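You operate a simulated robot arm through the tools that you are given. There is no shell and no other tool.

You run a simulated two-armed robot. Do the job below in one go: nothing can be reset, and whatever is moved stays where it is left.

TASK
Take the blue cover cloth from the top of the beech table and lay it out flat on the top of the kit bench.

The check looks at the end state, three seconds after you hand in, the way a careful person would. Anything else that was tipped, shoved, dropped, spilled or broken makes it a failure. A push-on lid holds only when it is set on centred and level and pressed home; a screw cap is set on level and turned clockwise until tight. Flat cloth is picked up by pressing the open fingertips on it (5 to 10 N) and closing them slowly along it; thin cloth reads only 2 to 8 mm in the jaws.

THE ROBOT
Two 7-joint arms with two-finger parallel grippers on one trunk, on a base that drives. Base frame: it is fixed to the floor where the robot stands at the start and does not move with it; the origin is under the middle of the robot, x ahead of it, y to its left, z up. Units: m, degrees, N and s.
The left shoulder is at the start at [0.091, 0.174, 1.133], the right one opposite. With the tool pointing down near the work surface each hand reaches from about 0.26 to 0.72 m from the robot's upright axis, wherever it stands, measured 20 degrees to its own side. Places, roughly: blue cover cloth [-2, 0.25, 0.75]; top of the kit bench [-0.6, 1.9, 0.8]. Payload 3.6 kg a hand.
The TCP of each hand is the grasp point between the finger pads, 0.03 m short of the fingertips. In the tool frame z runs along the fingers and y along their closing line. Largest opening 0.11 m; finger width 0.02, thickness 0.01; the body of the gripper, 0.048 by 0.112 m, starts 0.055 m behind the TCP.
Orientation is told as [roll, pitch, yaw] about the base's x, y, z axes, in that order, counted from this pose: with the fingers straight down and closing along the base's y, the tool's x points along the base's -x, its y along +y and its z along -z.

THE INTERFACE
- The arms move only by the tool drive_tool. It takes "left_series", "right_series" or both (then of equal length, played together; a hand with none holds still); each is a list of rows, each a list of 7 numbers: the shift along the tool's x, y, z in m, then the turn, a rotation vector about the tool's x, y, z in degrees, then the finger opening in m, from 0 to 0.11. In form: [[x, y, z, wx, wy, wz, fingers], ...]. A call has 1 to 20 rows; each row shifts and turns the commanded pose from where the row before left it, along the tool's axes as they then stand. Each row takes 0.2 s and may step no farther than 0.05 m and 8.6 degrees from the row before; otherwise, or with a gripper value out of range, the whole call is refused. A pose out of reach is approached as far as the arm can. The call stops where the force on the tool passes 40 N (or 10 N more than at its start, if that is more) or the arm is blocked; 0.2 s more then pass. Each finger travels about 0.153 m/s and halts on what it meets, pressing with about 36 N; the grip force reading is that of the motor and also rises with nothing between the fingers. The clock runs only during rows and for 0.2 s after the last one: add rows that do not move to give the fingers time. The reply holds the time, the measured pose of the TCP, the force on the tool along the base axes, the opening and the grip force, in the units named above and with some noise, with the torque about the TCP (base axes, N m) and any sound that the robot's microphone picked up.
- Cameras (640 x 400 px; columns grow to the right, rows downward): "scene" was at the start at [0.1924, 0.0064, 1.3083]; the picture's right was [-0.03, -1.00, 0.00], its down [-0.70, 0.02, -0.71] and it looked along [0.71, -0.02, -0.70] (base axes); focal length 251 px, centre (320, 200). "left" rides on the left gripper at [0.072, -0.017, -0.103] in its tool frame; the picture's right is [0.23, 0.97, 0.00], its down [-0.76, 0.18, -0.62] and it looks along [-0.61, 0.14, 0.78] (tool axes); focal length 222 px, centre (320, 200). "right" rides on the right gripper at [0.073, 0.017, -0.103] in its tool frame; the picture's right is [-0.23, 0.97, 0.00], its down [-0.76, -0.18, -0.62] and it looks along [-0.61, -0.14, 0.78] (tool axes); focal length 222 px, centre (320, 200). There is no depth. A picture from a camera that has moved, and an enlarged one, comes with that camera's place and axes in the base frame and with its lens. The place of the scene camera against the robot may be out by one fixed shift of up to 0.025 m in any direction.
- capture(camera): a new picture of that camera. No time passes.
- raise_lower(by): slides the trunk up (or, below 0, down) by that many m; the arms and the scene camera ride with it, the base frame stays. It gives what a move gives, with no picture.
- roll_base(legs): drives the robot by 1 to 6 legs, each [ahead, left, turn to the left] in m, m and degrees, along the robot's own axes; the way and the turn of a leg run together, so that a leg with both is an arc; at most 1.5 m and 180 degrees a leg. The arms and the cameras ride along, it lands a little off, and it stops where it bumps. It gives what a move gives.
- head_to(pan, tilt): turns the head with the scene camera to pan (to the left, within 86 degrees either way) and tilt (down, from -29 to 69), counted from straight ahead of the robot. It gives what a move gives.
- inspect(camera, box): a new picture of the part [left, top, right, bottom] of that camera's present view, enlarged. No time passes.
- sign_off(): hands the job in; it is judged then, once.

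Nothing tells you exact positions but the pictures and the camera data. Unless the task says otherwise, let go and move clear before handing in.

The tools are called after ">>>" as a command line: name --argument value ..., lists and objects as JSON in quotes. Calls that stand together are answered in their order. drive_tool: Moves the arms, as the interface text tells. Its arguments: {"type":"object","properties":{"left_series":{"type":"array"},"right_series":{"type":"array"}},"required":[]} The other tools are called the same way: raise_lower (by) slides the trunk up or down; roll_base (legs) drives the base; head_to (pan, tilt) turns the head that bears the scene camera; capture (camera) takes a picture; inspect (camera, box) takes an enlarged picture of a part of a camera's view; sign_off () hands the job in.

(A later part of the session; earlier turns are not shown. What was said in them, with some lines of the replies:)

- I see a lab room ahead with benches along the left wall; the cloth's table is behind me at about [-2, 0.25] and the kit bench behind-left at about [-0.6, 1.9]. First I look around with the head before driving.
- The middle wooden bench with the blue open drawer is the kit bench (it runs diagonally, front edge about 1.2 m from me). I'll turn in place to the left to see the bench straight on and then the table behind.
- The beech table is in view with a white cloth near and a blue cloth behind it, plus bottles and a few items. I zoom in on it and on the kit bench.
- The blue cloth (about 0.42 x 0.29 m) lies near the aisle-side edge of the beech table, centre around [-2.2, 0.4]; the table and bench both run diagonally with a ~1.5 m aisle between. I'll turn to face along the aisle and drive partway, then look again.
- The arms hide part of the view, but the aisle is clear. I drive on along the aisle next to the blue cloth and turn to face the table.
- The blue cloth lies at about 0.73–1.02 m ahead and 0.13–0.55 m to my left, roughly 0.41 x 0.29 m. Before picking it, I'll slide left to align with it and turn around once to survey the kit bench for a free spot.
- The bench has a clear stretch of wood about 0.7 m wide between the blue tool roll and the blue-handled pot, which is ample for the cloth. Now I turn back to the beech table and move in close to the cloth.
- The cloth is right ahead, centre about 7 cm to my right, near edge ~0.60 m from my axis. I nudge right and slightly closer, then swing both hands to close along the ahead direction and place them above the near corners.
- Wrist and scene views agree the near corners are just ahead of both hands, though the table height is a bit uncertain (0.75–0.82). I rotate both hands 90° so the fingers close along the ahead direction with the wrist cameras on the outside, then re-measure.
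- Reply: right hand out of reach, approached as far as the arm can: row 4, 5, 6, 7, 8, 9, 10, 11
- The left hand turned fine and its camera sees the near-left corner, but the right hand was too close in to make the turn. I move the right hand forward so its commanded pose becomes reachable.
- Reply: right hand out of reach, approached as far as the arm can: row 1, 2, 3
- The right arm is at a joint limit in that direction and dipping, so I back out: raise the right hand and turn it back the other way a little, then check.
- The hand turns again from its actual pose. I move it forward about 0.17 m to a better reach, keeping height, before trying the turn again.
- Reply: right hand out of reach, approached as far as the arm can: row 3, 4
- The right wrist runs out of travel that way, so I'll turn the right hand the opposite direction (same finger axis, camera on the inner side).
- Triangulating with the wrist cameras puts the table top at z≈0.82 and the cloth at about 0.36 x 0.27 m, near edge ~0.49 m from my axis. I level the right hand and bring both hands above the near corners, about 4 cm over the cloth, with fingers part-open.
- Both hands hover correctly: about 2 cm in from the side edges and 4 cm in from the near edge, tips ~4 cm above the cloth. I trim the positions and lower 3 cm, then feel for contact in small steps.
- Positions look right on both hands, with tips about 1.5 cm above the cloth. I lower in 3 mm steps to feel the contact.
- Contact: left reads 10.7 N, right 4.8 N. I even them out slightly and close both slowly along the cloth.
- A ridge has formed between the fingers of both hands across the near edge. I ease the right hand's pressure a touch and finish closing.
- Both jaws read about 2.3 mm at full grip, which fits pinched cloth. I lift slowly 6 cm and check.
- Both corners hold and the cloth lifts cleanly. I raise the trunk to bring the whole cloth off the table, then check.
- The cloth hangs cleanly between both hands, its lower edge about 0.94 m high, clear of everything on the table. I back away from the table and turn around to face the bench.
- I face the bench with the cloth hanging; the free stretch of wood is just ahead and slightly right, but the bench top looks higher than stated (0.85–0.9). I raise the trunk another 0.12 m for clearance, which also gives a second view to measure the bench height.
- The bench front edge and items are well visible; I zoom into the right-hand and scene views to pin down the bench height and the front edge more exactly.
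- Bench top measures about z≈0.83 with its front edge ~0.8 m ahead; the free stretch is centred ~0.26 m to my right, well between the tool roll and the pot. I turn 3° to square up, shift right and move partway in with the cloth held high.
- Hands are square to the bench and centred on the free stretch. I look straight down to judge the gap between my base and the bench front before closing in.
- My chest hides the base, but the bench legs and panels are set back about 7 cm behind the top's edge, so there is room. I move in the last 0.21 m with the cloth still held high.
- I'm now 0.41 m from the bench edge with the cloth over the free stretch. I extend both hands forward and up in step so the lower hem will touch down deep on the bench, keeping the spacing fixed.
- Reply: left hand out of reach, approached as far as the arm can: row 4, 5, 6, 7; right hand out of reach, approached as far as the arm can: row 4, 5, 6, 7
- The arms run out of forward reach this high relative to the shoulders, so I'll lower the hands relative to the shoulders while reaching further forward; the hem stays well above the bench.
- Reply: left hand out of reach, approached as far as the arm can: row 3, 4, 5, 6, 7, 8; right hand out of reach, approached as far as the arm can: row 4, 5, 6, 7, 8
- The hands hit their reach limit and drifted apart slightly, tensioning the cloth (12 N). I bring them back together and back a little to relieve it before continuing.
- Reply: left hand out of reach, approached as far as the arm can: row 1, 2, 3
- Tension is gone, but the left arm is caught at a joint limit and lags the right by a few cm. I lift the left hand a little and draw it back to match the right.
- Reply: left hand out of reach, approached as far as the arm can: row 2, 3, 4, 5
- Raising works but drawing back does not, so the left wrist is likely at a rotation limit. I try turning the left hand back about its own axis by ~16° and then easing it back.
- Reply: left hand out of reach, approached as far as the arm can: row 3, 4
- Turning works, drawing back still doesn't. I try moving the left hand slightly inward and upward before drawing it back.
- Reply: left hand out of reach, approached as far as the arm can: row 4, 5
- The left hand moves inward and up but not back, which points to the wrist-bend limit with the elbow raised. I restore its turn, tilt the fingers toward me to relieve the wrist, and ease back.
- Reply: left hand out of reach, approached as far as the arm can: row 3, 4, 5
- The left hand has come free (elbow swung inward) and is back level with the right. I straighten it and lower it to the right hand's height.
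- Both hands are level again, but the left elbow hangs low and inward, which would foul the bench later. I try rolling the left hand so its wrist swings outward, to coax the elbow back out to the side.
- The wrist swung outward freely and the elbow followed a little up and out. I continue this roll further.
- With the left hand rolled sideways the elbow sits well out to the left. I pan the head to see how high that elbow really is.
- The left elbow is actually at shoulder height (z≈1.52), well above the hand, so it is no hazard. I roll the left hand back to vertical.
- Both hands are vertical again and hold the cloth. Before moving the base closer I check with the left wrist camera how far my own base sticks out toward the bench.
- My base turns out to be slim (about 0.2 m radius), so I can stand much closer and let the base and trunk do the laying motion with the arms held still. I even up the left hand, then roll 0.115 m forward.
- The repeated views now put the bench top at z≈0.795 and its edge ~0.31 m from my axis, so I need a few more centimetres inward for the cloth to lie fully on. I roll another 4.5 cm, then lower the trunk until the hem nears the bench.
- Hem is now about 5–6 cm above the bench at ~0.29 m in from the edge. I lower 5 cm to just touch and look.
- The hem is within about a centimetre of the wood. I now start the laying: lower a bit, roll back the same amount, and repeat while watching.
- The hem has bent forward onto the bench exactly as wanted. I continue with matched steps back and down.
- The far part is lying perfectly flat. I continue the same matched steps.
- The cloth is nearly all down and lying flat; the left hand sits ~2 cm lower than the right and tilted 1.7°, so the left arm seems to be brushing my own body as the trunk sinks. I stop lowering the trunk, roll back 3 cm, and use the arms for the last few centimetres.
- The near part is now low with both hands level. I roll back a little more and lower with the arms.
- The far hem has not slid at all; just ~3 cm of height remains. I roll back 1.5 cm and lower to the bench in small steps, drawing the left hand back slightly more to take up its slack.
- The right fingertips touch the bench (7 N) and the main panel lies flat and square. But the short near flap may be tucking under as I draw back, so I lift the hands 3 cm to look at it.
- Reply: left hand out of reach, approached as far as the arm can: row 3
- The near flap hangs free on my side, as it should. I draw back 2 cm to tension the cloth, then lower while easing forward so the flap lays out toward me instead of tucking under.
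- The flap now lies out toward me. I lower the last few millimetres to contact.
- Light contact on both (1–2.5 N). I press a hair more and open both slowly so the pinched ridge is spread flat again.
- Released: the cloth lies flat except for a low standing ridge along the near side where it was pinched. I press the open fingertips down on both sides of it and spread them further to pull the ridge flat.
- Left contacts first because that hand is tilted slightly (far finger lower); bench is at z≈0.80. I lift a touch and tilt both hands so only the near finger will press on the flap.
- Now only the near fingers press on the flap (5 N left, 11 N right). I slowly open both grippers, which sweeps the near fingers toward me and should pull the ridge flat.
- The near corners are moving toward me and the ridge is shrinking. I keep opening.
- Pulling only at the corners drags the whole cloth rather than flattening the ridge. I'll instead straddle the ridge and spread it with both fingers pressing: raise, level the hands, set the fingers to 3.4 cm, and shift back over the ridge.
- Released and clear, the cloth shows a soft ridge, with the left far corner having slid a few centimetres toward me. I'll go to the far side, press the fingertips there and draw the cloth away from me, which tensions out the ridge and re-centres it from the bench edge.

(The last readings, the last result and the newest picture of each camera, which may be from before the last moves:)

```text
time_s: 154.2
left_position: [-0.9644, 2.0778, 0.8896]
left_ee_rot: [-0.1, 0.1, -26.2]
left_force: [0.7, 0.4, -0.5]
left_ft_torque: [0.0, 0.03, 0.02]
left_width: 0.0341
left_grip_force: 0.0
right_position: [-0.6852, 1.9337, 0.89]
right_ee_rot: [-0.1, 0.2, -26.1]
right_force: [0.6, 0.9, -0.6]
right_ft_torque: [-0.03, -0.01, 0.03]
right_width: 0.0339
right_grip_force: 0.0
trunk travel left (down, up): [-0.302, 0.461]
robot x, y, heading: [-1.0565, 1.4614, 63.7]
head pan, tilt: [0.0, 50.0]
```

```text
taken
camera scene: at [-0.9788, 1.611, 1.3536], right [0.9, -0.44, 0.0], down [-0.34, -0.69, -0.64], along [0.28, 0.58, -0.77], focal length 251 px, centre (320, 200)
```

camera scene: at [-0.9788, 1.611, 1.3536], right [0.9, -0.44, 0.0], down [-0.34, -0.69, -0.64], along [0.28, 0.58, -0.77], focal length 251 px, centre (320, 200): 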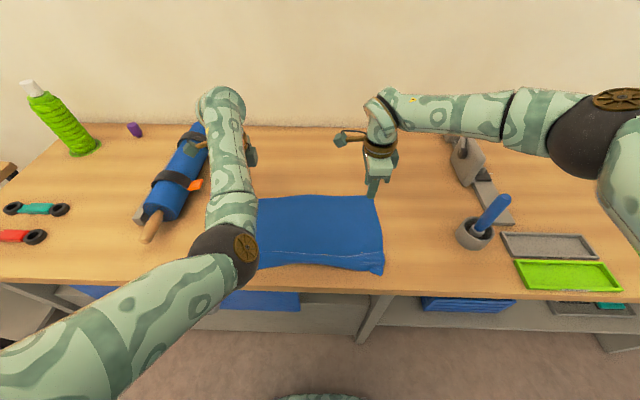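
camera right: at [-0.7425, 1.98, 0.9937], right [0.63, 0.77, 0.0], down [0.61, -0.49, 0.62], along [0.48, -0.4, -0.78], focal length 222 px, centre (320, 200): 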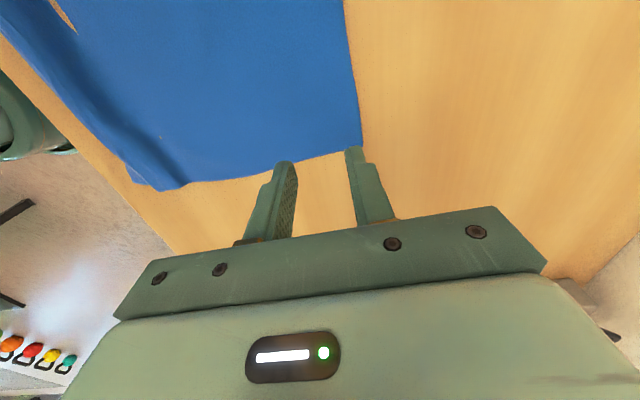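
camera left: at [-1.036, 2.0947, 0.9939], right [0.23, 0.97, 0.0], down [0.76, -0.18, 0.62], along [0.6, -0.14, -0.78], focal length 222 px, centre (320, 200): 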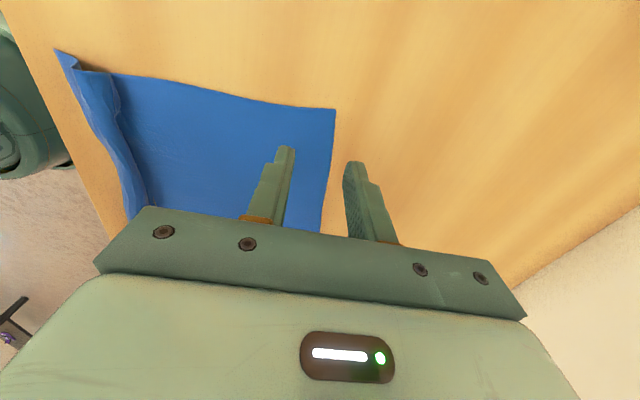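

The far hems are just ahead of my fingers. I back off 2 cm so the fingertips land ~3 cm inside the far hem, close them nearly together, and lower to press.

>>> roll_base --legs '[[-0.02, 0, 0]]'

>>> drive_tool --left_series '[[0, 0, 0, 0, 0, 0, 0.012], [0, 0, 0, 0, 0, 0, 0.012]]' --right_series '[[0, 0, 0, 0, 0, 0, 0.012], [0, 0, 0, 0, 0, 0, 0.012]]'

>>> raise_lower --by -0.053

>>> capture --camera "left"

>>> capture --camera "right"

```text
time_s: 155.0
left_position: [-0.9739, 2.0572, 0.8913]
left_ee_rot: [0.0, 0.1, -26.2]
left_force: [0.1, -1.1, 0.2]
left_ft_torque: [-0.01, -0.05, -0.01]
left_width: 0.0341
left_grip_force: 0.1
right_position: [-0.695, 1.9121, 0.8929]
right_ee_rot: [0.0, 0.1, -26.1]
right_force: [-0.3, -0.6, 0.1]
right_ft_torque: [0.03, -0.05, 0.03]
right_width: 0.0339
right_grip_force: 0.0
trunk travel left (down, up): [-0.302, 0.461]
robot x, y, heading: [-1.0651, 1.4448, 63.8]
head pan, tilt: [0.0, 50.0]
```

```text
time_s: 155.6
left_position: [-0.9736, 2.0584, 0.8902]
left_ee_rot: [-0.1, 0.1, -26.3]
left_force: [-0.1, -0.6, 0.4]
left_ft_torque: [-0.01, 0.03, 0.01]
left_width: 0.0121
left_grip_force: 0.1
right_position: [-0.6945, 1.9129, 0.892]
right_ee_rot: [0.1, 0.1, -26.1]
right_force: [-0.2, 0.3, -0.2]
right_ft_torque: [0.0, 0.02, -0.03]
right_width: 0.012
right_grip_force: 0.0
trunk travel left (down, up): [-0.302, 0.461]
robot x, y, heading: [-1.0669, 1.4458, 64.1]
head pan, tilt: [0.0, 50.0]
```

```text
time_s: 156.5
left_position: [-0.9736, 2.059, 0.8384]
left_ee_rot: [0.0, 0.1, -26.3]
left_force: [0.2, -0.3, 0.5]
left_ft_torque: [0.05, 0.01, 0.0]
left_width: 0.0121
left_grip_force: 0.1
right_position: [-0.693, 1.9145, 0.8388]
right_ee_rot: [0.2, 0.1, -26.1]
right_force: [-0.2, -0.2, 0.2]
right_ft_torque: [0.02, -0.02, 0.01]
right_width: 0.0121
right_grip_force: 0.0
trunk travel left (down, up): [-0.249, 0.514]
robot x, y, heading: [-1.0687, 1.4439, 63.7]
head pan, tilt: [0.0, 50.0]
```

```text
taken
camera left: at [-1.0458, 2.075, 0.9427], right [0.23, 0.97, 0.0], down [0.76, -0.18, 0.62], along [0.61, -0.14, -0.78], focal length 222 px, centre (320, 200)
```

left: 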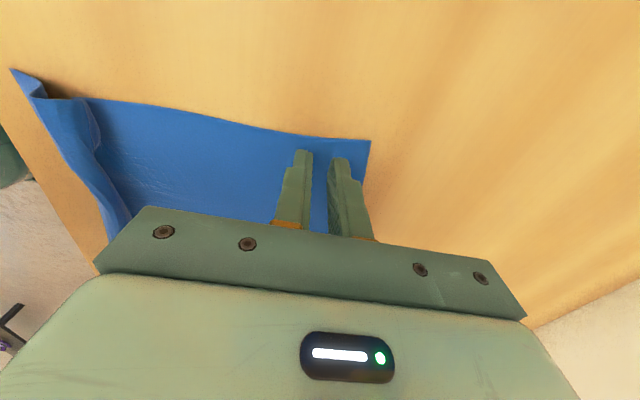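

```text
taken
camera right: at [-0.7521, 1.9605, 0.9427], right [0.63, 0.77, 0.0], down [0.61, -0.5, 0.62], along [0.48, -0.39, -0.78], focal length 222 px, centre (320, 200)
```

right: 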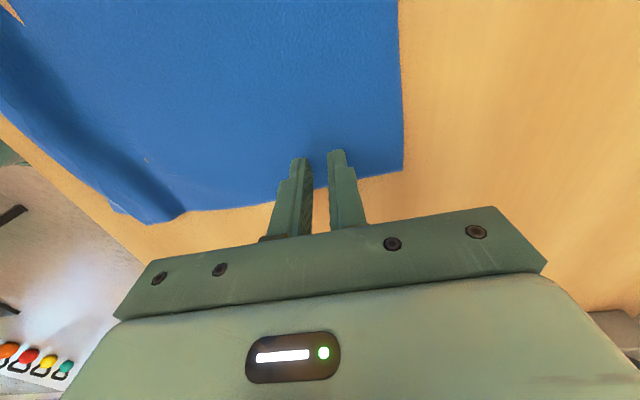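

>>> drive_tool --left_series '[[0, 0, 0.002, 0, 0, 0, 0.012], [0, 0, 0.002, 0, 0, 0, 0.012], [0, 0, 0.001, 0, 0, 0, 0.012], [0, 0, 0.001, 0, 0, 0, 0.012], [0, 0, 0, 0, 0, 0, 0.012]]' --right_series '[[0, 0, 0.002, 0, 0, 0, 0.012], [0, 0, 0.002, 0, 0, 0, 0.012], [0, 0, 0.001, 0, 0, 0, 0.012], [0, 0, 0.001, 0, 0, 0, 0.012], [0, 0, 0, 0, 0, 0, 0.012]]'

```text
time_s: 157.7
left_position: [-0.9744, 2.0587, 0.8312]
left_ee_rot: [-0.1, 0.2, -26.1]
left_force: [0.6, -0.5, 0.7]
left_ft_torque: [0.0, 0.02, -0.02]
left_width: 0.0118
left_grip_force: 0.0
right_position: [-0.6943, 1.913, 0.8317]
right_ee_rot: [0.0, 0.1, -26.1]
right_force: [0.0, 1.1, 1.0]
right_ft_torque: [0.03, -0.01, 0.0]
right_width: 0.0121
right_grip_force: 0.0
trunk travel left (down, up): [-0.249, 0.514]
robot x, y, heading: [-1.0654, 1.4456, 63.8]
head pan, tilt: [0.0, 50.0]
```

>>> drive_tool --left_series '[[0, 0, 0.0005, 0, 0, 0, 0.012], [0, 0, 0.0005, 0, 0, 0, 0.012], [0, 0, 0.0003, 0, 0, 0, 0.012], [0, 0, 0, 0, 0, 0, 0.012]]' --right_series '[[0, 0, 0.0005, 0, 0, 0, 0.012], [0, 0, 0.0005, 0, 0, 0, 0.012], [0, 0, 0.0003, 0, 0, 0, 0.012], [0, 0, 0, 0, 0, 0, 0.012]]'

```text
time_s: 158.7
left_position: [-0.974, 2.0588, 0.8312]
left_ee_rot: [0.0, 0.2, -26.2]
left_force: [-1.4, -0.9, 8.8]
left_ft_torque: [0.01, 0.06, 0.01]
left_width: 0.012
left_grip_force: 0.1
right_position: [-0.6934, 1.9124, 0.8317]
right_ee_rot: [0.1, 0.1, -26.0]
right_force: [1.6, 0.4, 3.7]
right_ft_torque: [0.02, -0.04, 0.0]
right_width: 0.012
right_grip_force: 0.1
trunk travel left (down, up): [-0.249, 0.514]
robot x, y, heading: [-1.0653, 1.4416, 64.1]
head pan, tilt: [0.0, 50.0]
```

Pressing 9 N left and 4 N right. I add a touch on the right and roll forward in small steps to draw the cloth away from me.

>>> drive_tool --right_series '[[0, 0, 0.0004, 0, 0, 0, 0.012], [0, 0, 0.0002, 0, 0, 0, 0.012], [0, 0, 0, 0, 0, 0, 0.012]]'

>>> roll_base --legs '[[0.015, 0, 0]]'

>>> capture --camera "left"

>>> capture --camera "right"

```text
time_s: 159.5
left_position: [-0.9733, 2.0586, 0.8311]
left_ee_rot: [0.0, 0.0, -26.3]
left_force: [-0.5, 2.4, 7.6]
left_ft_torque: [0.1, 0.04, -0.04]
left_width: 0.0118
left_grip_force: 0.0
right_position: [-0.6946, 1.9119, 0.8316]
right_ee_rot: [0.0, 0.1, -26.1]
right_force: [1.7, 0.9, 11.9]
right_ft_torque: [0.0, -0.17, -0.01]
right_width: 0.0121
right_grip_force: 0.0
trunk travel left (down, up): [-0.249, 0.514]
robot x, y, heading: [-1.0663, 1.4404, 64.0]
head pan, tilt: [0.0, 50.0]
```

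```text
time_s: 160.3
left_position: [-0.9684, 2.0712, 0.8304]
left_ee_rot: [0.0, 0.1, -26.2]
left_force: [-0.7, -0.3, 7.9]
left_ft_torque: [-0.06, 0.03, -0.03]
left_width: 0.0117
left_grip_force: 0.0
right_position: [-0.6881, 1.9253, 0.8324]
right_ee_rot: [0.1, 0.1, -26.1]
right_force: [-0.9, 1.8, 13.9]
right_ft_torque: [0.03, -0.12, 0.01]
right_width: 0.0119
right_grip_force: 0.1
trunk travel left (down, up): [-0.249, 0.514]
robot x, y, heading: [-1.0627, 1.4547, 63.9]
head pan, tilt: [0.0, 50.0]
```

```text
taken
camera left: at [-1.0393, 2.0878, 0.9358], right [0.23, 0.97, 0.0], down [0.76, -0.18, 0.62], along [0.61, -0.14, -0.78], focal length 222 px, centre (320, 200)
```

left: 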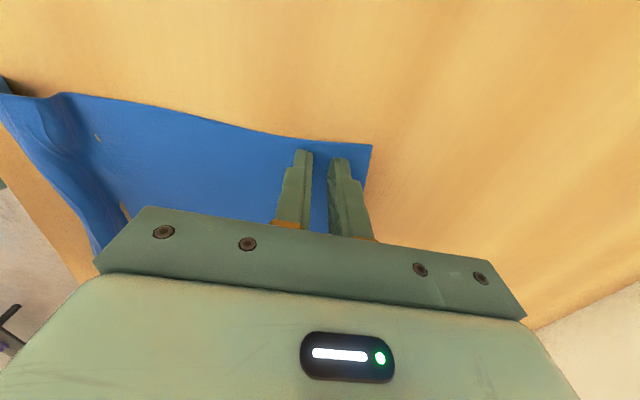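

```text
taken
camera right: at [-0.7464, 1.9731, 0.9352], right [0.63, 0.77, 0.0], down [0.61, -0.5, 0.62], along [0.48, -0.39, -0.78], focal length 222 px, centre (320, 200)
```

right: 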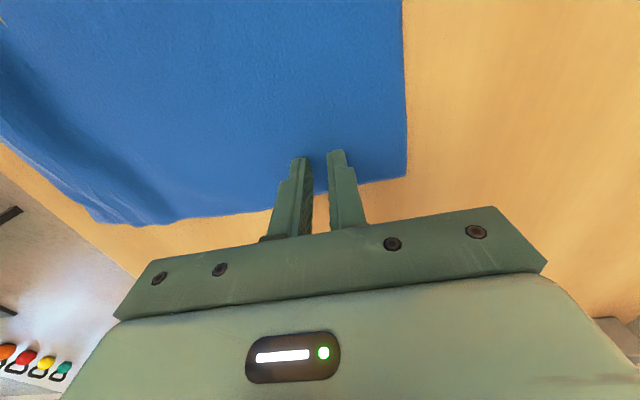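

It works: the far hem moves with the fingers and the ridge is visibly flattening. I continue.

>>> roll_base --legs '[[0.015, 0, 0]]'

>>> roll_base --legs '[[0.012, 0, 0]]'

>>> capture --camera "left"

>>> capture --camera "right"

>>> capture --camera "scene"

```text
time_s: 161.1
left_position: [-0.9597, 2.0841, 0.8315]
left_ee_rot: [-0.1, 0.1, -26.2]
left_force: [-1.0, -0.8, 8.3]
left_ft_torque: [-0.01, 0.0, 0.02]
left_width: 0.0119
left_grip_force: 0.1
right_position: [-0.6812, 1.9399, 0.8307]
right_ee_rot: [0.1, 0.1, -26.0]
right_force: [0.6, 0.2, 8.5]
right_ft_torque: [0.0, -0.08, -0.01]
right_width: 0.0118
right_grip_force: 0.1
trunk travel left (down, up): [-0.249, 0.514]
robot x, y, heading: [-1.051, 1.4708, 63.9]
head pan, tilt: [0.0, 50.0]
```

```text
time_s: 161.8
left_position: [-0.9547, 2.0951, 0.8319]
left_ee_rot: [0.1, 0.1, -26.2]
left_force: [-0.9, -0.4, 7.2]
left_ft_torque: [-0.02, 0.02, -0.02]
left_width: 0.0119
left_grip_force: 0.0
right_position: [-0.6759, 1.9505, 0.8312]
right_ee_rot: [0.2, 0.2, -26.1]
right_force: [0.6, 0.5, 5.9]
right_ft_torque: [-0.03, -0.04, -0.01]
right_width: 0.0119
right_grip_force: 0.0
trunk travel left (down, up): [-0.249, 0.514]
robot x, y, heading: [-1.0457, 1.4783, 63.7]
head pan, tilt: [0.0, 50.0]
```

```text
taken
camera left: at [-1.027, 2.1125, 0.9359], right [0.23, 0.97, 0.0], down [0.76, -0.18, 0.62], along [0.61, -0.14, -0.78], focal length 222 px, centre (320, 200)
```

left: 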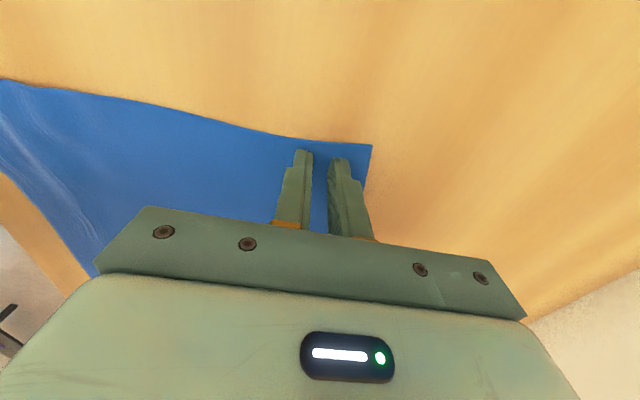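

```text
taken
camera right: at [-0.7341, 1.9979, 0.9354], right [0.63, 0.77, 0.0], down [0.61, -0.5, 0.62], along [0.48, -0.39, -0.78], focal length 222 px, centre (320, 200)
```

right: 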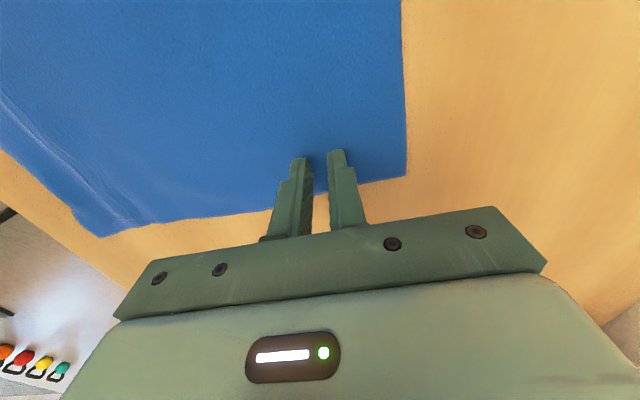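

```text
taken
camera scene: at [-0.9599, 1.649, 1.2998], right [0.9, -0.44, 0.0], down [-0.34, -0.69, -0.64], along [0.28, 0.58, -0.77], focal length 251 px, centre (320, 200)
```

scene: 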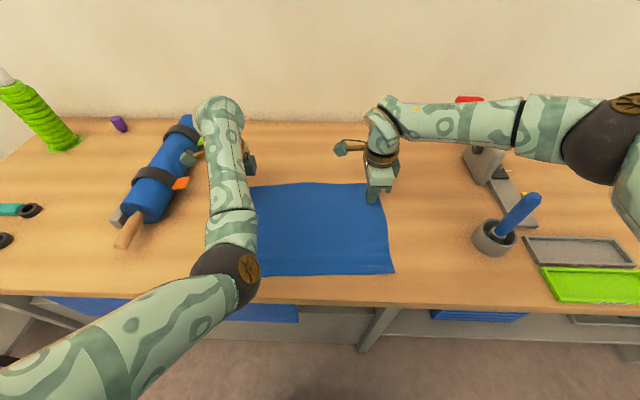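

The cloth now lies practically flat. I zoom to check the leftovers, then draw it another 2–3 cm deeper onto the bench.

>>> roll_base --legs '[[0.014, 0, 0]]'

>>> inspect --camera "scene" --box '[200, 160, 440, 310]'

>>> capture --camera "right"

```text
time_s: 162.6
left_position: [-0.9481, 2.1078, 0.8302]
left_ee_rot: [0.0, 0.1, -26.1]
left_force: [-0.6, -0.6, 4.7]
left_ft_torque: [0.02, 0.07, 0.0]
left_width: 0.0118
left_grip_force: 0.2
right_position: [-0.669, 1.9632, 0.8319]
right_ee_rot: [0.1, 0.3, -26.0]
right_force: [0.0, -0.7, 5.4]
right_ft_torque: [-0.02, -0.02, 0.01]
right_width: 0.0119
right_grip_force: 0.0
trunk travel left (down, up): [-0.249, 0.514]
robot x, y, heading: [-1.0427, 1.4919, 63.9]
head pan, tilt: [0.0, 50.0]
```

```text
2.67 times, centred on (320, 235) of scene
camera zoom: at [-0.9536, 1.6618, 1.2997], right [0.9, -0.44, 0.0], down [-0.34, -0.69, -0.64], along [0.28, 0.58, -0.77], focal length 669 px, centre (320, 107)
```

zoom: 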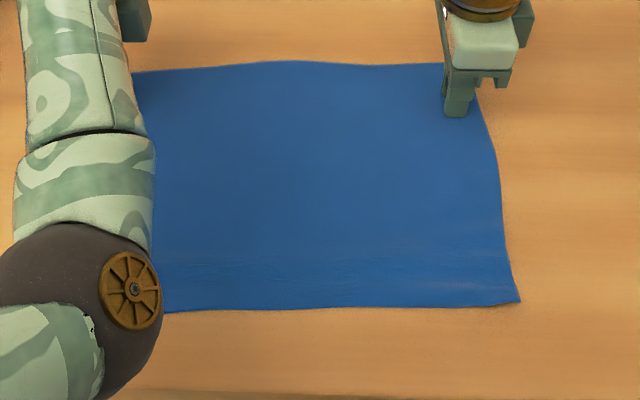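

```text
taken
camera right: at [-0.728, 2.0107, 0.9354], right [0.63, 0.77, 0.0], down [0.61, -0.5, 0.62], along [0.48, -0.39, -0.78], focal length 222 px, centre (320, 200)
```

right: 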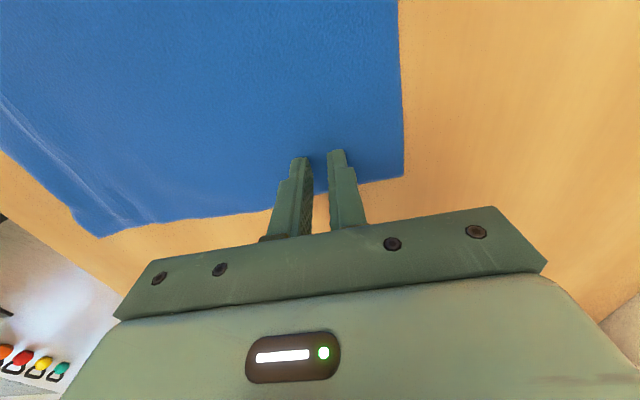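

The cloth is flat with only faint ripples near the front hem, and both near corners are ~6 cm in from the edge. I lift straight up off it with the trunk and look again.

>>> raise_lower --by 0.12

>>> capture --camera "left"

>>> capture --camera "right"

>>> capture --camera "scene"

```text
time_s: 164.1
left_position: [-0.9488, 2.1089, 0.9492]
left_ee_rot: [0.0, 0.0, -26.2]
left_force: [0.0, -0.3, 0.3]
left_ft_torque: [-0.02, 0.03, 0.0]
left_width: 0.0121
left_grip_force: 0.1
right_position: [-0.6688, 1.964, 0.9505]
right_ee_rot: [0.1, 0.1, -26.1]
right_force: [-0.5, 0.5, -0.2]
right_ft_torque: [0.0, -0.02, -0.01]
right_width: 0.0121
right_grip_force: 0.1
trunk travel left (down, up): [-0.369, 0.394]
robot x, y, heading: [-1.0408, 1.4935, 63.7]
head pan, tilt: [0.0, 50.0]
```

```text
taken
camera left: at [-1.0202, 2.1266, 1.0547], right [0.23, 0.97, 0.0], down [0.76, -0.18, 0.62], along [0.6, -0.14, -0.78], focal length 222 px, centre (320, 200)
```

left: 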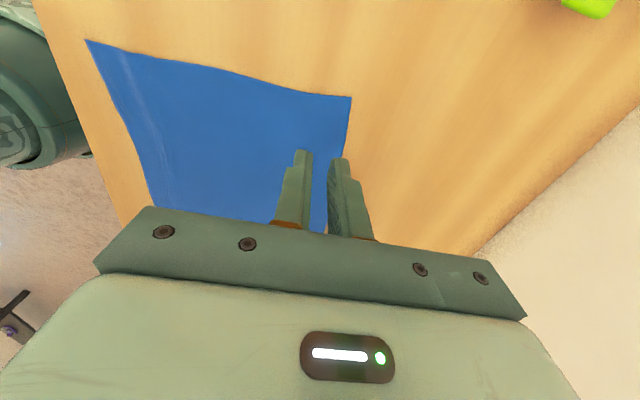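

```text
taken
camera right: at [-0.7273, 2.0119, 1.054], right [0.63, 0.77, 0.0], down [0.61, -0.5, 0.62], along [0.48, -0.39, -0.78], focal length 222 px, centre (320, 200)
```

right: 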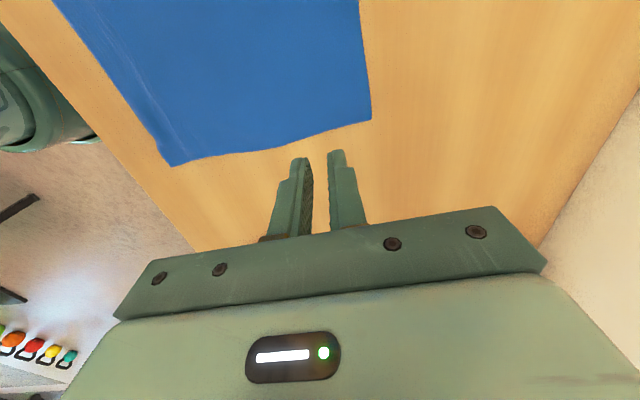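

```text
taken
camera scene: at [-0.9742, 1.6202, 1.4217], right [0.9, -0.44, 0.0], down [-0.34, -0.69, -0.64], along [0.28, 0.58, -0.77], focal length 251 px, centre (320, 200)
```

scene: 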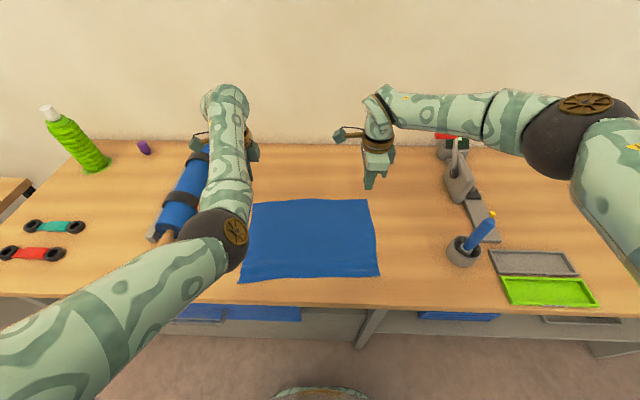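

>>> inspect --camera "scene" --box '[210, 180, 410, 305]'

>>> inspect --camera "left" --box '[60, 0, 380, 200]'

>>> inspect --camera "right" --box '[60, 0, 380, 200]'

```text
3.20 times, centred on (310, 242) of scene
camera zoom: at [-0.9742, 1.6202, 1.4217], right [0.9, -0.44, 0.0], down [-0.34, -0.69, -0.64], along [0.28, 0.58, -0.77], focal length 803 px, centre (352, 64)
```

zoom: 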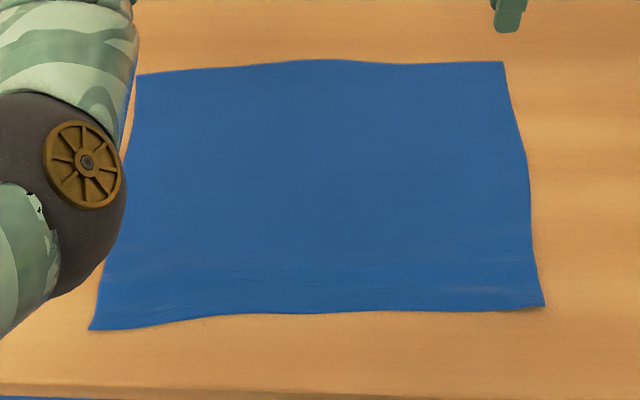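

```text
2.00 times, centred on (220, 100) of left
camera zoom: at [-1.0202, 2.1266, 1.0547], right [0.23, 0.97, 0.0], down [0.76, -0.18, 0.62], along [0.6, -0.14, -0.78], focal length 444 px, centre (520, 400)
```

zoom: 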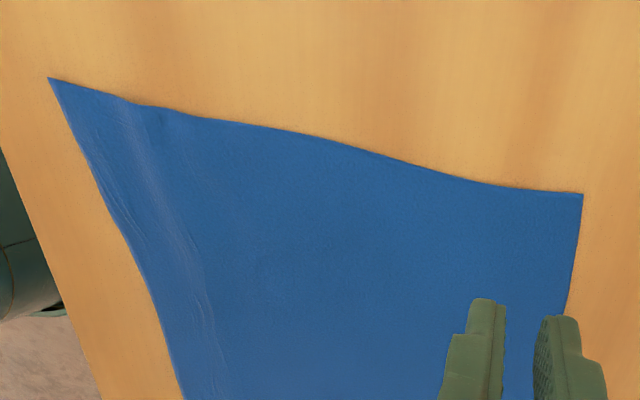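

```text
2.00 times, centred on (220, 100) of right
camera zoom: at [-0.7273, 2.0119, 1.054], right [0.63, 0.77, 0.0], down [0.61, -0.5, 0.62], along [0.48, -0.39, -0.78], focal length 444 px, centre (520, 400)
```

zoom: 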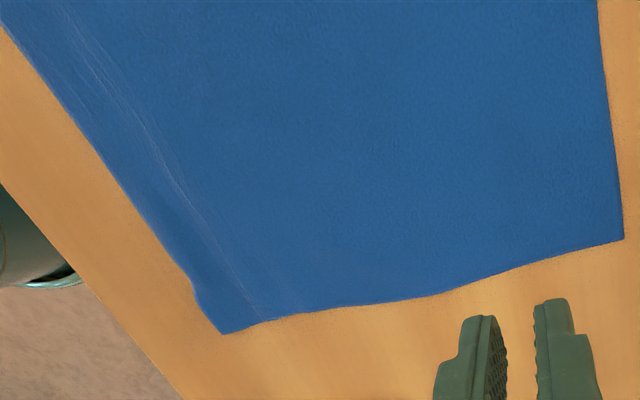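

The cloth lies flat and entirely on the bench top, clear of all the tools. I back straight away from the bench and take a last look at both surfaces.

>>> roll_base --legs '[[-0.4, 0, 0]]'

>>> head_to --pan 0 --tilt 32

>>> capture --camera "scene"

>>> inspect --camera "scene" --box '[220, 160, 440, 298]'

```text
time_s: 166.6
left_position: [-1.1275, 1.747, 0.9516]
left_ee_rot: [0.0, 0.2, -26.2]
left_force: [0.3, -0.1, 0.9]
left_ft_torque: [0.0, 0.0, 0.0]
left_width: 0.012
left_grip_force: 0.0
right_position: [-0.8482, 1.6022, 0.9515]
right_ee_rot: [0.0, 0.2, -26.3]
right_force: [-0.3, -0.4, -0.3]
right_ft_torque: [0.05, 0.03, -0.02]
right_width: 0.0118
right_grip_force: 0.0
trunk travel left (down, up): [-0.369, 0.394]
robot x, y, heading: [-1.2179, 1.1322, 63.7]
head pan, tilt: [0.0, 50.0]
```

```text
time_s: 167.4
left_position: [-1.126, 1.7477, 0.9513]
left_ee_rot: [0.0, 0.1, -26.3]
left_force: [0.3, 1.1, 0.3]
left_ft_torque: [0.01, -0.01, -0.02]
left_width: 0.0118
left_grip_force: 0.0
right_position: [-0.8471, 1.6023, 0.9512]
right_ee_rot: [0.0, 0.2, -26.2]
right_force: [-1.0, 0.4, 0.0]
right_ft_torque: [0.02, -0.01, 0.04]
right_width: 0.0119
right_grip_force: 0.0
trunk travel left (down, up): [-0.369, 0.394]
robot x, y, heading: [-1.2182, 1.1304, 63.7]
head pan, tilt: [0.0, 32.0]
```

```text
taken
camera scene: at [-1.1474, 1.2692, 1.4482], right [0.9, -0.44, 0.0], down [-0.24, -0.48, -0.85], along [0.38, 0.76, -0.53], focal length 251 px, centre (320, 200)
```

scene: 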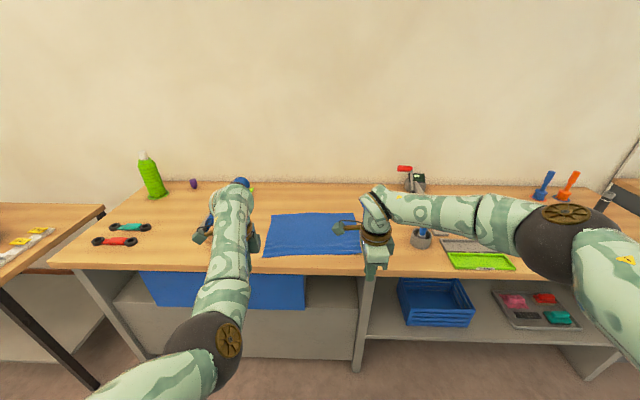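

```text
2.90 times, centred on (330, 229) of scene
camera zoom: at [-1.1474, 1.2692, 1.4482], right [0.9, -0.44, 0.0], down [-0.24, -0.48, -0.85], along [0.38, 0.76, -0.53], focal length 727 px, centre (291, 116)
```

zoom: 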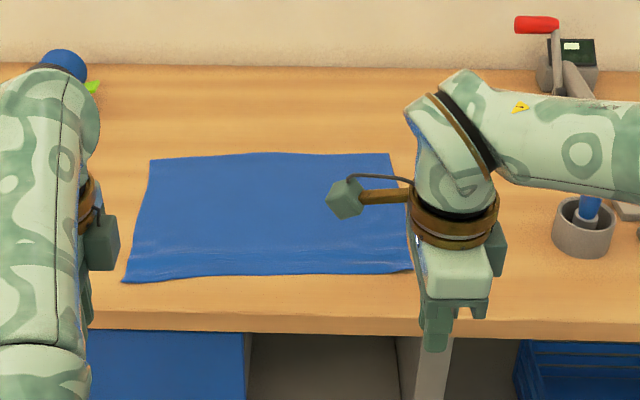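

Everything else on the bench stands undisturbed. A faint ripple remains along the old pinch line near the front hem, so I'll do one gentle touch-up: straddle it with both grippers and spread it with light pressure. First I set the finger gap and offset the left hand 2 cm to match the ripple.

>>> drive_tool --left_series '[[0, -0.007, 0, 0, 0, 0, 0.03], [0, -0.007, 0, 0, 0, 0, 0.03], [0, -0.007, 0, 0, 0, 0, 0.03], [0, 0, 0, 0, 0, 0, 0.03]]' --right_series '[[0, 0, 0, 0, 0, 0, 0.03], [0, 0, 0, 0, 0, 0, 0.03], [0, 0, 0, 0, 0, 0, 0.03], [0, 0, 0, 0, 0, 0, 0.03]]'

>>> roll_base --legs '[[0.228, -0.004, 0]]'

>>> capture --camera "left"

>>> capture --camera "right"

```text
time_s: 168.4
left_position: [-1.137, 1.729, 0.9504]
left_ee_rot: [-0.1, 0.2, -26.2]
left_force: [0.0, 0.7, -0.2]
left_ft_torque: [0.02, 0.02, 0.03]
left_width: 0.0298
left_grip_force: 0.0
right_position: [-0.8476, 1.6022, 0.9501]
right_ee_rot: [0.1, 0.2, -26.2]
right_force: [0.6, 0.5, 0.5]
right_ft_torque: [-0.01, -0.01, -0.01]
right_width: 0.0304
right_grip_force: 0.1
trunk travel left (down, up): [-0.369, 0.394]
robot x, y, heading: [-1.2214, 1.1333, 63.6]
head pan, tilt: [0.0, 32.0]
```

```text
time_s: 170.1
left_position: [-1.0316, 1.934, 0.9497]
left_ee_rot: [-0.1, 0.3, -26.2]
left_force: [-0.1, -0.2, -0.8]
left_ft_torque: [0.02, 0.03, -0.02]
left_width: 0.0301
left_grip_force: 0.1
right_position: [-0.7419, 1.8056, 0.9512]
right_ee_rot: [0.0, 0.2, -26.2]
right_force: [0.7, -0.3, 0.5]
right_ft_torque: [-0.01, -0.03, -0.01]
right_width: 0.0299
right_grip_force: 0.1
trunk travel left (down, up): [-0.369, 0.394]
robot x, y, heading: [-1.1175, 1.3401, 63.6]
head pan, tilt: [0.0, 32.0]
```

```text
taken
camera left: at [-1.1017, 1.9507, 1.0547], right [0.23, 0.97, 0.0], down [0.76, -0.18, 0.62], along [0.6, -0.14, -0.78], focal length 222 px, centre (320, 200)
```

left: 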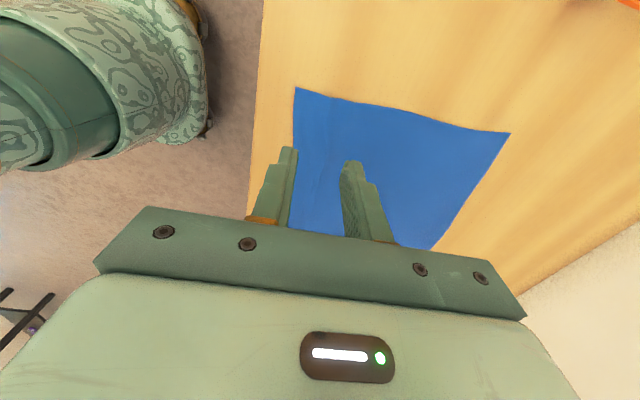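

```text
taken
camera right: at [-0.7997, 1.8541, 1.0541], right [0.63, 0.77, 0.0], down [0.61, -0.5, 0.62], along [0.48, -0.39, -0.78], focal length 222 px, centre (320, 200)
```

right: 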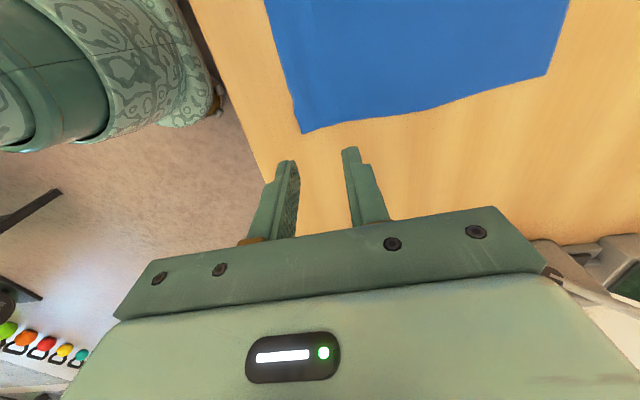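

Both hands straddle the ripple at the near corners. I nudge the right hand 6 mm forward and lower.

>>> drive_tool --left_series '[[0, 0.002, 0, 0, 0, 0, 0.03], [0, 0, 0, 0, 0, 0, 0.03]]' --right_series '[[0, 0.006, 0, 0, 0, 0, 0.03], [0, 0, 0, 0, 0, 0, 0.03]]'

>>> raise_lower --by -0.112

>>> inspect --camera "left" --box '[200, 60, 440, 210]'

>>> inspect --camera "right" --box '[200, 60, 440, 210]'

```text
time_s: 170.7
left_position: [-1.0289, 1.9347, 0.9514]
left_ee_rot: [0.1, 0.1, -26.3]
left_force: [0.3, -0.2, -0.2]
left_ft_torque: [0.02, 0.01, 0.0]
left_width: 0.0299
left_grip_force: 0.0
right_position: [-0.74, 1.8115, 0.9512]
right_ee_rot: [-0.1, 0.2, -26.2]
right_force: [-0.2, -0.8, 0.5]
right_ft_torque: [0.0, -0.03, -0.01]
right_width: 0.0301
right_grip_force: 0.0
trunk travel left (down, up): [-0.369, 0.394]
robot x, y, heading: [-1.1101, 1.3344, 63.4]
head pan, tilt: [0.0, 32.0]
```

```text
time_s: 172.2
left_position: [-1.0305, 1.9348, 0.8385]
left_ee_rot: [0.0, 0.3, -26.3]
left_force: [0.3, -0.4, 0.3]
left_ft_torque: [0.03, 0.03, 0.03]
left_width: 0.0301
left_grip_force: 0.1
right_position: [-0.7398, 1.8118, 0.8394]
right_ee_rot: [0.1, 0.1, -26.2]
right_force: [-0.7, 0.8, 1.2]
right_ft_torque: [0.03, -0.02, 0.01]
right_width: 0.0297
right_grip_force: 0.0
trunk travel left (down, up): [-0.257, 0.506]
robot x, y, heading: [-1.1145, 1.3376, 63.7]
head pan, tilt: [0.0, 32.0]
```

```text
2.67 times, centred on (320, 135) of left
camera zoom: at [-1.1015, 1.9512, 0.944], right [0.23, 0.97, 0.0], down [0.76, -0.18, 0.62], along [0.6, -0.14, -0.78], focal length 592 px, centre (320, 373)
```

zoom: 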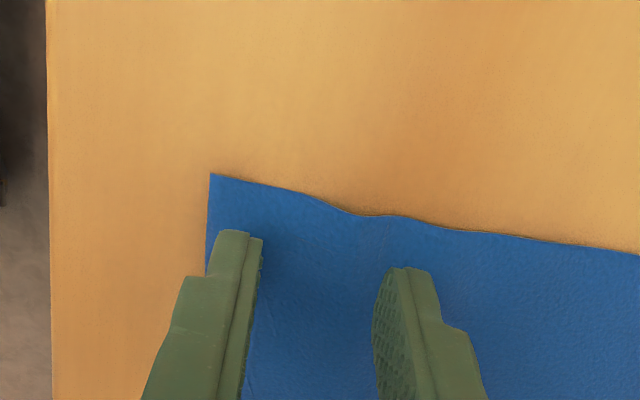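

```text
2.67 times, centred on (320, 135) of right
camera zoom: at [-0.7975, 1.8583, 0.9438], right [0.63, 0.77, 0.0], down [0.61, -0.5, 0.62], along [0.48, -0.39, -0.78], focal length 592 px, centre (320, 373)
```

zoom: 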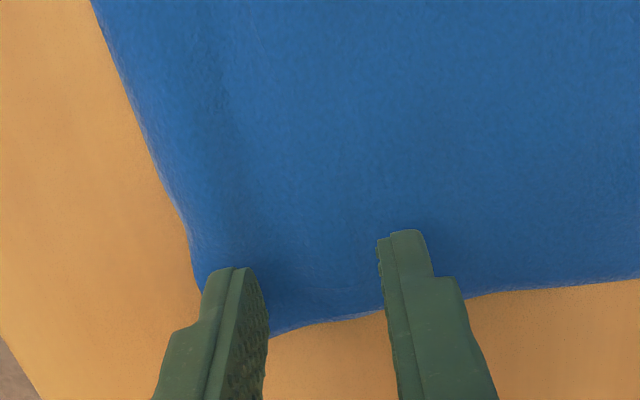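

The ripple is low and soft and sits between the fingers. I lower to light contact.

>>> drive_tool --left_series '[[0, 0, 0.002, 0, 0, 0, 0.03], [0, 0, 0.002, 0, 0, 0, 0.03], [0, 0, 0.0015, 0, 0, 0, 0.03], [0, 0, 0.001, 0, 0, 0, 0.03], [0, 0, 0, 0, 0, 0, 0.03]]' --right_series '[[0, 0, 0.002, 0, 0, 0, 0.03], [0, 0, 0.002, 0, 0, 0, 0.03], [0, 0, 0.0015, 0, 0, 0, 0.03], [0, 0, 0.001, 0, 0, 0, 0.03], [0, 0, 0, 0, 0, 0, 0.03]]'

```text
time_s: 173.4
left_position: [-1.0291, 1.9355, 0.832]
left_ee_rot: [-0.1, 0.2, -26.3]
left_force: [1.2, 0.0, -0.4]
left_ft_torque: [0.0, 0.0, 0.01]
left_width: 0.0299
left_grip_force: 0.1
right_position: [-0.7392, 1.8102, 0.832]
right_ee_rot: [0.1, 0.1, -26.2]
right_force: [0.1, 0.4, -0.2]
right_ft_torque: [0.0, -0.02, 0.0]
right_width: 0.0301
right_grip_force: 0.0
trunk travel left (down, up): [-0.257, 0.506]
robot x, y, heading: [-1.1152, 1.3336, 63.9]
head pan, tilt: [0.0, 32.0]
```

>>> drive_tool --left_series '[[0, 0, 0.0007, 0, 0, 0, 0.03], [0, 0, 0.0006, 0, 0, 0, 0.03], [0, 0, 0.0005, 0, 0, 0, 0.03], [0, 0, 0, 0, 0, 0, 0.03]]' --right_series '[[0, 0, 0.0007, 0, 0, 0, 0.03], [0, 0, 0.0006, 0, 0, 0, 0.03], [0, 0, 0.0005, 0, 0, 0, 0.03], [0, 0, 0, 0, 0, 0, 0.03]]'

```text
time_s: 174.4
left_position: [-1.0295, 1.9354, 0.8315]
left_ee_rot: [-0.1, 0.1, -26.3]
left_force: [1.1, 1.0, 3.8]
left_ft_torque: [-0.02, 0.03, -0.01]
left_width: 0.0298
left_grip_force: 0.1
right_position: [-0.7395, 1.8115, 0.8317]
right_ee_rot: [0.3, 0.2, -26.2]
right_force: [0.7, -1.0, 9.0]
right_ft_torque: [-0.1, -0.03, -0.01]
right_width: 0.0301
right_grip_force: 0.2
trunk travel left (down, up): [-0.257, 0.506]
robot x, y, heading: [-1.1168, 1.3384, 63.8]
head pan, tilt: [0.0, 32.0]
```

Left 4 N, right 9 N. I add a hair on the left and spread the fingers slowly from 3 to 5 cm.

>>> drive_tool --left_series '[[0, 0, 0.0004, 0, 0, 0, 0.03], [0, 0, 0, 0, 0, 0, 0.033], [0, 0, 0, 0, 0, 0, 0.036], [0, 0, 0, 0, 0, 0, 0.039], [0, 0, 0, 0, 0, 0, 0.042], [0, 0, 0, 0, 0, 0, 0.045], [0, 0, 0, 0, 0, 0, 0.048], [0, 0, 0, 0, 0, 0, 0.048]]' --right_series '[[0, 0, 0, 0, 0, 0, 0.03], [0, 0, 0, 0, 0, 0, 0.033], [0, 0, 0, 0, 0, 0, 0.036], [0, 0, 0, 0, 0, 0, 0.039], [0, 0, 0, 0, 0, 0, 0.042], [0, 0, 0, 0, 0, 0, 0.045], [0, 0, 0, 0, 0, 0, 0.048], [0, 0, 0, 0, 0, 0, 0.048]]'

>>> inspect --camera "left" --box '[200, 60, 440, 210]'

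>>> inspect --camera "right" --box '[200, 60, 440, 210]'

>>> inspect --camera "scene" --box '[220, 160, 440, 298]'

```text
time_s: 176.2
left_position: [-1.0293, 1.9347, 0.8314]
left_ee_rot: [0.1, 0.2, -26.2]
left_force: [1.4, 4.4, 14.2]
left_ft_torque: [-0.06, 0.06, -0.01]
left_width: 0.0439
left_grip_force: 0.1
right_position: [-0.7405, 1.8093, 0.8305]
right_ee_rot: [0.1, 0.2, -26.2]
right_force: [1.7, 2.3, 11.5]
right_ft_torque: [-0.11, -0.03, -0.01]
right_width: 0.0453
right_grip_force: 0.1
trunk travel left (down, up): [-0.257, 0.506]
robot x, y, heading: [-1.1144, 1.3359, 63.5]
head pan, tilt: [0.0, 32.0]
```

```text
2.67 times, centred on (320, 135) of left
camera zoom: at [-1.1016, 1.951, 0.9358], right [0.23, 0.97, 0.0], down [0.76, -0.18, 0.62], along [0.61, -0.14, -0.78], focal length 592 px, centre (320, 373)
```

zoom: 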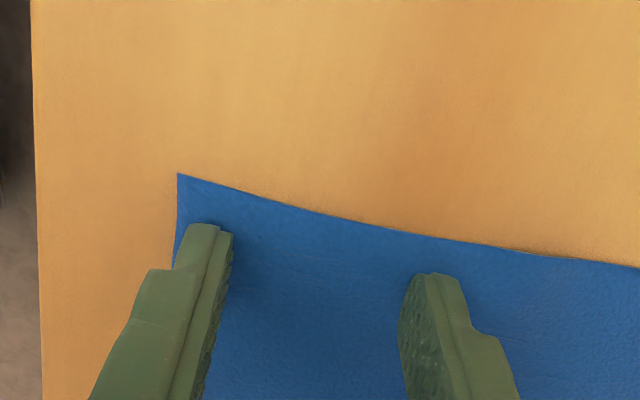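

```text
2.67 times, centred on (320, 135) of right
camera zoom: at [-0.7981, 1.8578, 0.9355], right [0.63, 0.77, 0.0], down [0.61, -0.5, 0.62], along [0.48, -0.39, -0.78], focal length 592 px, centre (320, 373)
```

zoom: 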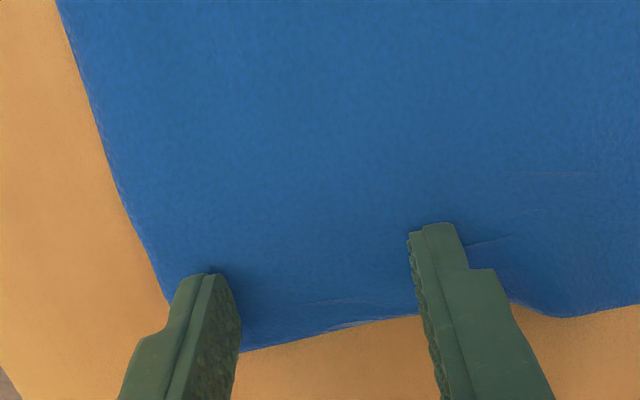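

```text
2.90 times, centred on (330, 229) of scene
camera zoom: at [-1.0229, 1.5114, 1.3345], right [0.9, -0.44, 0.0], down [-0.23, -0.47, -0.85], along [0.38, 0.76, -0.53], focal length 727 px, centre (291, 116)
```

zoom: 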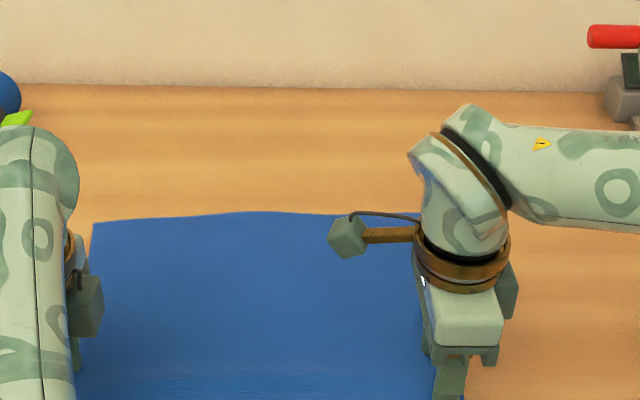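

The ripple at both corners has been spread flat. I lift straight up and look.

>>> raise_lower --by 0.13

>>> capture --camera "left"

>>> capture --camera "right"

>>> roll_base --legs '[[-0.3, 0, 0]]'

>>> capture --camera "scene"

>>> inspect --camera "scene" --box '[220, 160, 440, 298]'

```text
time_s: 177.7
left_position: [-1.0303, 1.9344, 0.9592]
left_ee_rot: [-0.1, 0.2, -26.2]
left_force: [0.1, 1.0, -0.5]
left_ft_torque: [0.01, -0.02, 0.01]
left_width: 0.0481
left_grip_force: 0.1
right_position: [-0.7401, 1.8113, 0.9596]
right_ee_rot: [-0.1, 0.3, -26.2]
right_force: [0.7, -0.2, -1.2]
right_ft_torque: [-0.01, -0.01, 0.01]
right_width: 0.0481
right_grip_force: 0.1
trunk travel left (down, up): [-0.387, 0.376]
robot x, y, heading: [-1.113, 1.3363, 63.7]
head pan, tilt: [0.0, 32.0]
```

```text
taken
camera left: at [-1.1012, 1.9521, 1.0637], right [0.23, 0.97, 0.0], down [0.76, -0.18, 0.62], along [0.6, -0.14, -0.78], focal length 222 px, centre (320, 200)
```

left: 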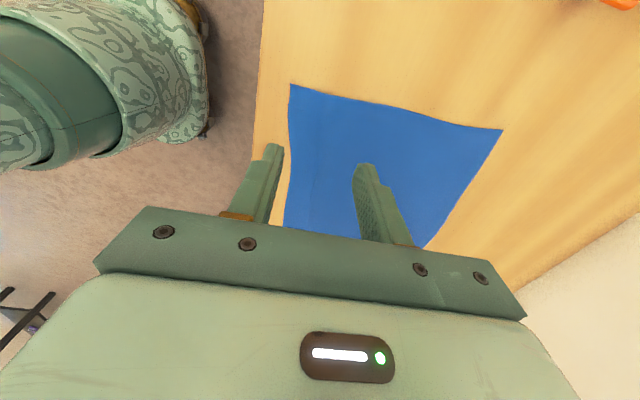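

```text
taken
camera right: at [-0.7974, 1.8589, 1.0636], right [0.63, 0.77, 0.0], down [0.61, -0.5, 0.62], along [0.48, -0.39, -0.78], focal length 222 px, centre (320, 200)
```

right: 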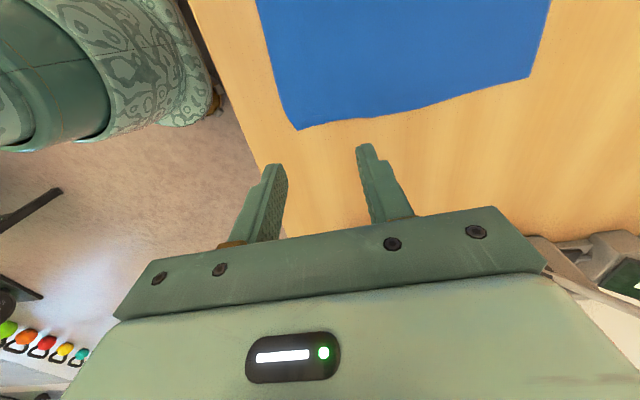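

```text
time_s: 179.8
left_position: [-1.162, 1.6666, 0.9616]
left_ee_rot: [0.0, 0.2, -26.3]
left_force: [0.2, -0.5, -0.6]
left_ft_torque: [0.01, -0.02, 0.03]
left_width: 0.0479
left_grip_force: 0.1
right_position: [-0.8724, 1.5429, 0.9607]
right_ee_rot: [0.1, 0.2, -26.2]
right_force: [0.5, 0.1, 0.3]
right_ft_torque: [-0.04, -0.04, -0.03]
right_width: 0.0477
right_grip_force: 0.1
trunk travel left (down, up): [-0.387, 0.376]
robot x, y, heading: [-1.247, 1.0657, 63.4]
head pan, tilt: [0.0, 32.0]
```

```text
taken
camera scene: at [-1.1775, 1.1991, 1.4666], right [0.9, -0.44, 0.0], down [-0.23, -0.47, -0.85], along [0.38, 0.76, -0.53], focal length 251 px, centre (320, 200)
```

scene: 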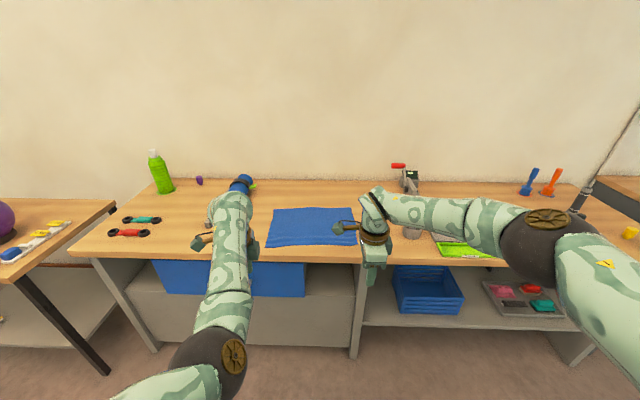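

```text
2.90 times, centred on (330, 229) of scene
camera zoom: at [-1.1775, 1.1991, 1.4666], right [0.9, -0.44, 0.0], down [-0.23, -0.47, -0.85], along [0.38, 0.76, -0.53], focal length 727 px, centre (291, 116)
```

zoom: 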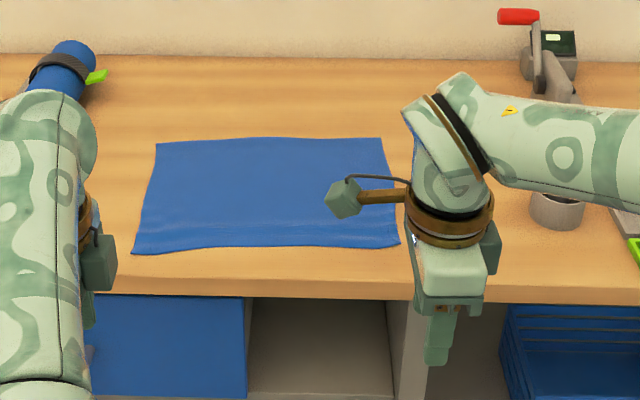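

The blue cloth lies flat and fully on the kit bench top. Both hands are empty and well clear of the bench, and the items on the bench and the beech table look as they were in the pictures. I hand in now.

>>> sign_off

```text
The job is handed in.
```

The blue cover cloth is off the beech table and lying flat on the kit bench top, in the clear stretch between the blue tool roll and the pot with the blue-handled tool.

- **Position:** The cloth is fully on the bench, with its front edge about 4 to 6 cm in from the bench's front edge.
- **Flatness:** The pinch left a ridge along the front edge. I smoothed it out, and the last pictures show only a very faint unevenness there.
- **Other items:** Nothing else on the bench or the beech table looked moved in the pictures. My last picture of the beech table is from just after I picked the cloth up. I didn't look at it again before handing in.
- **Robot:** Both grippers are empty, and I backed away from the bench before handing in.
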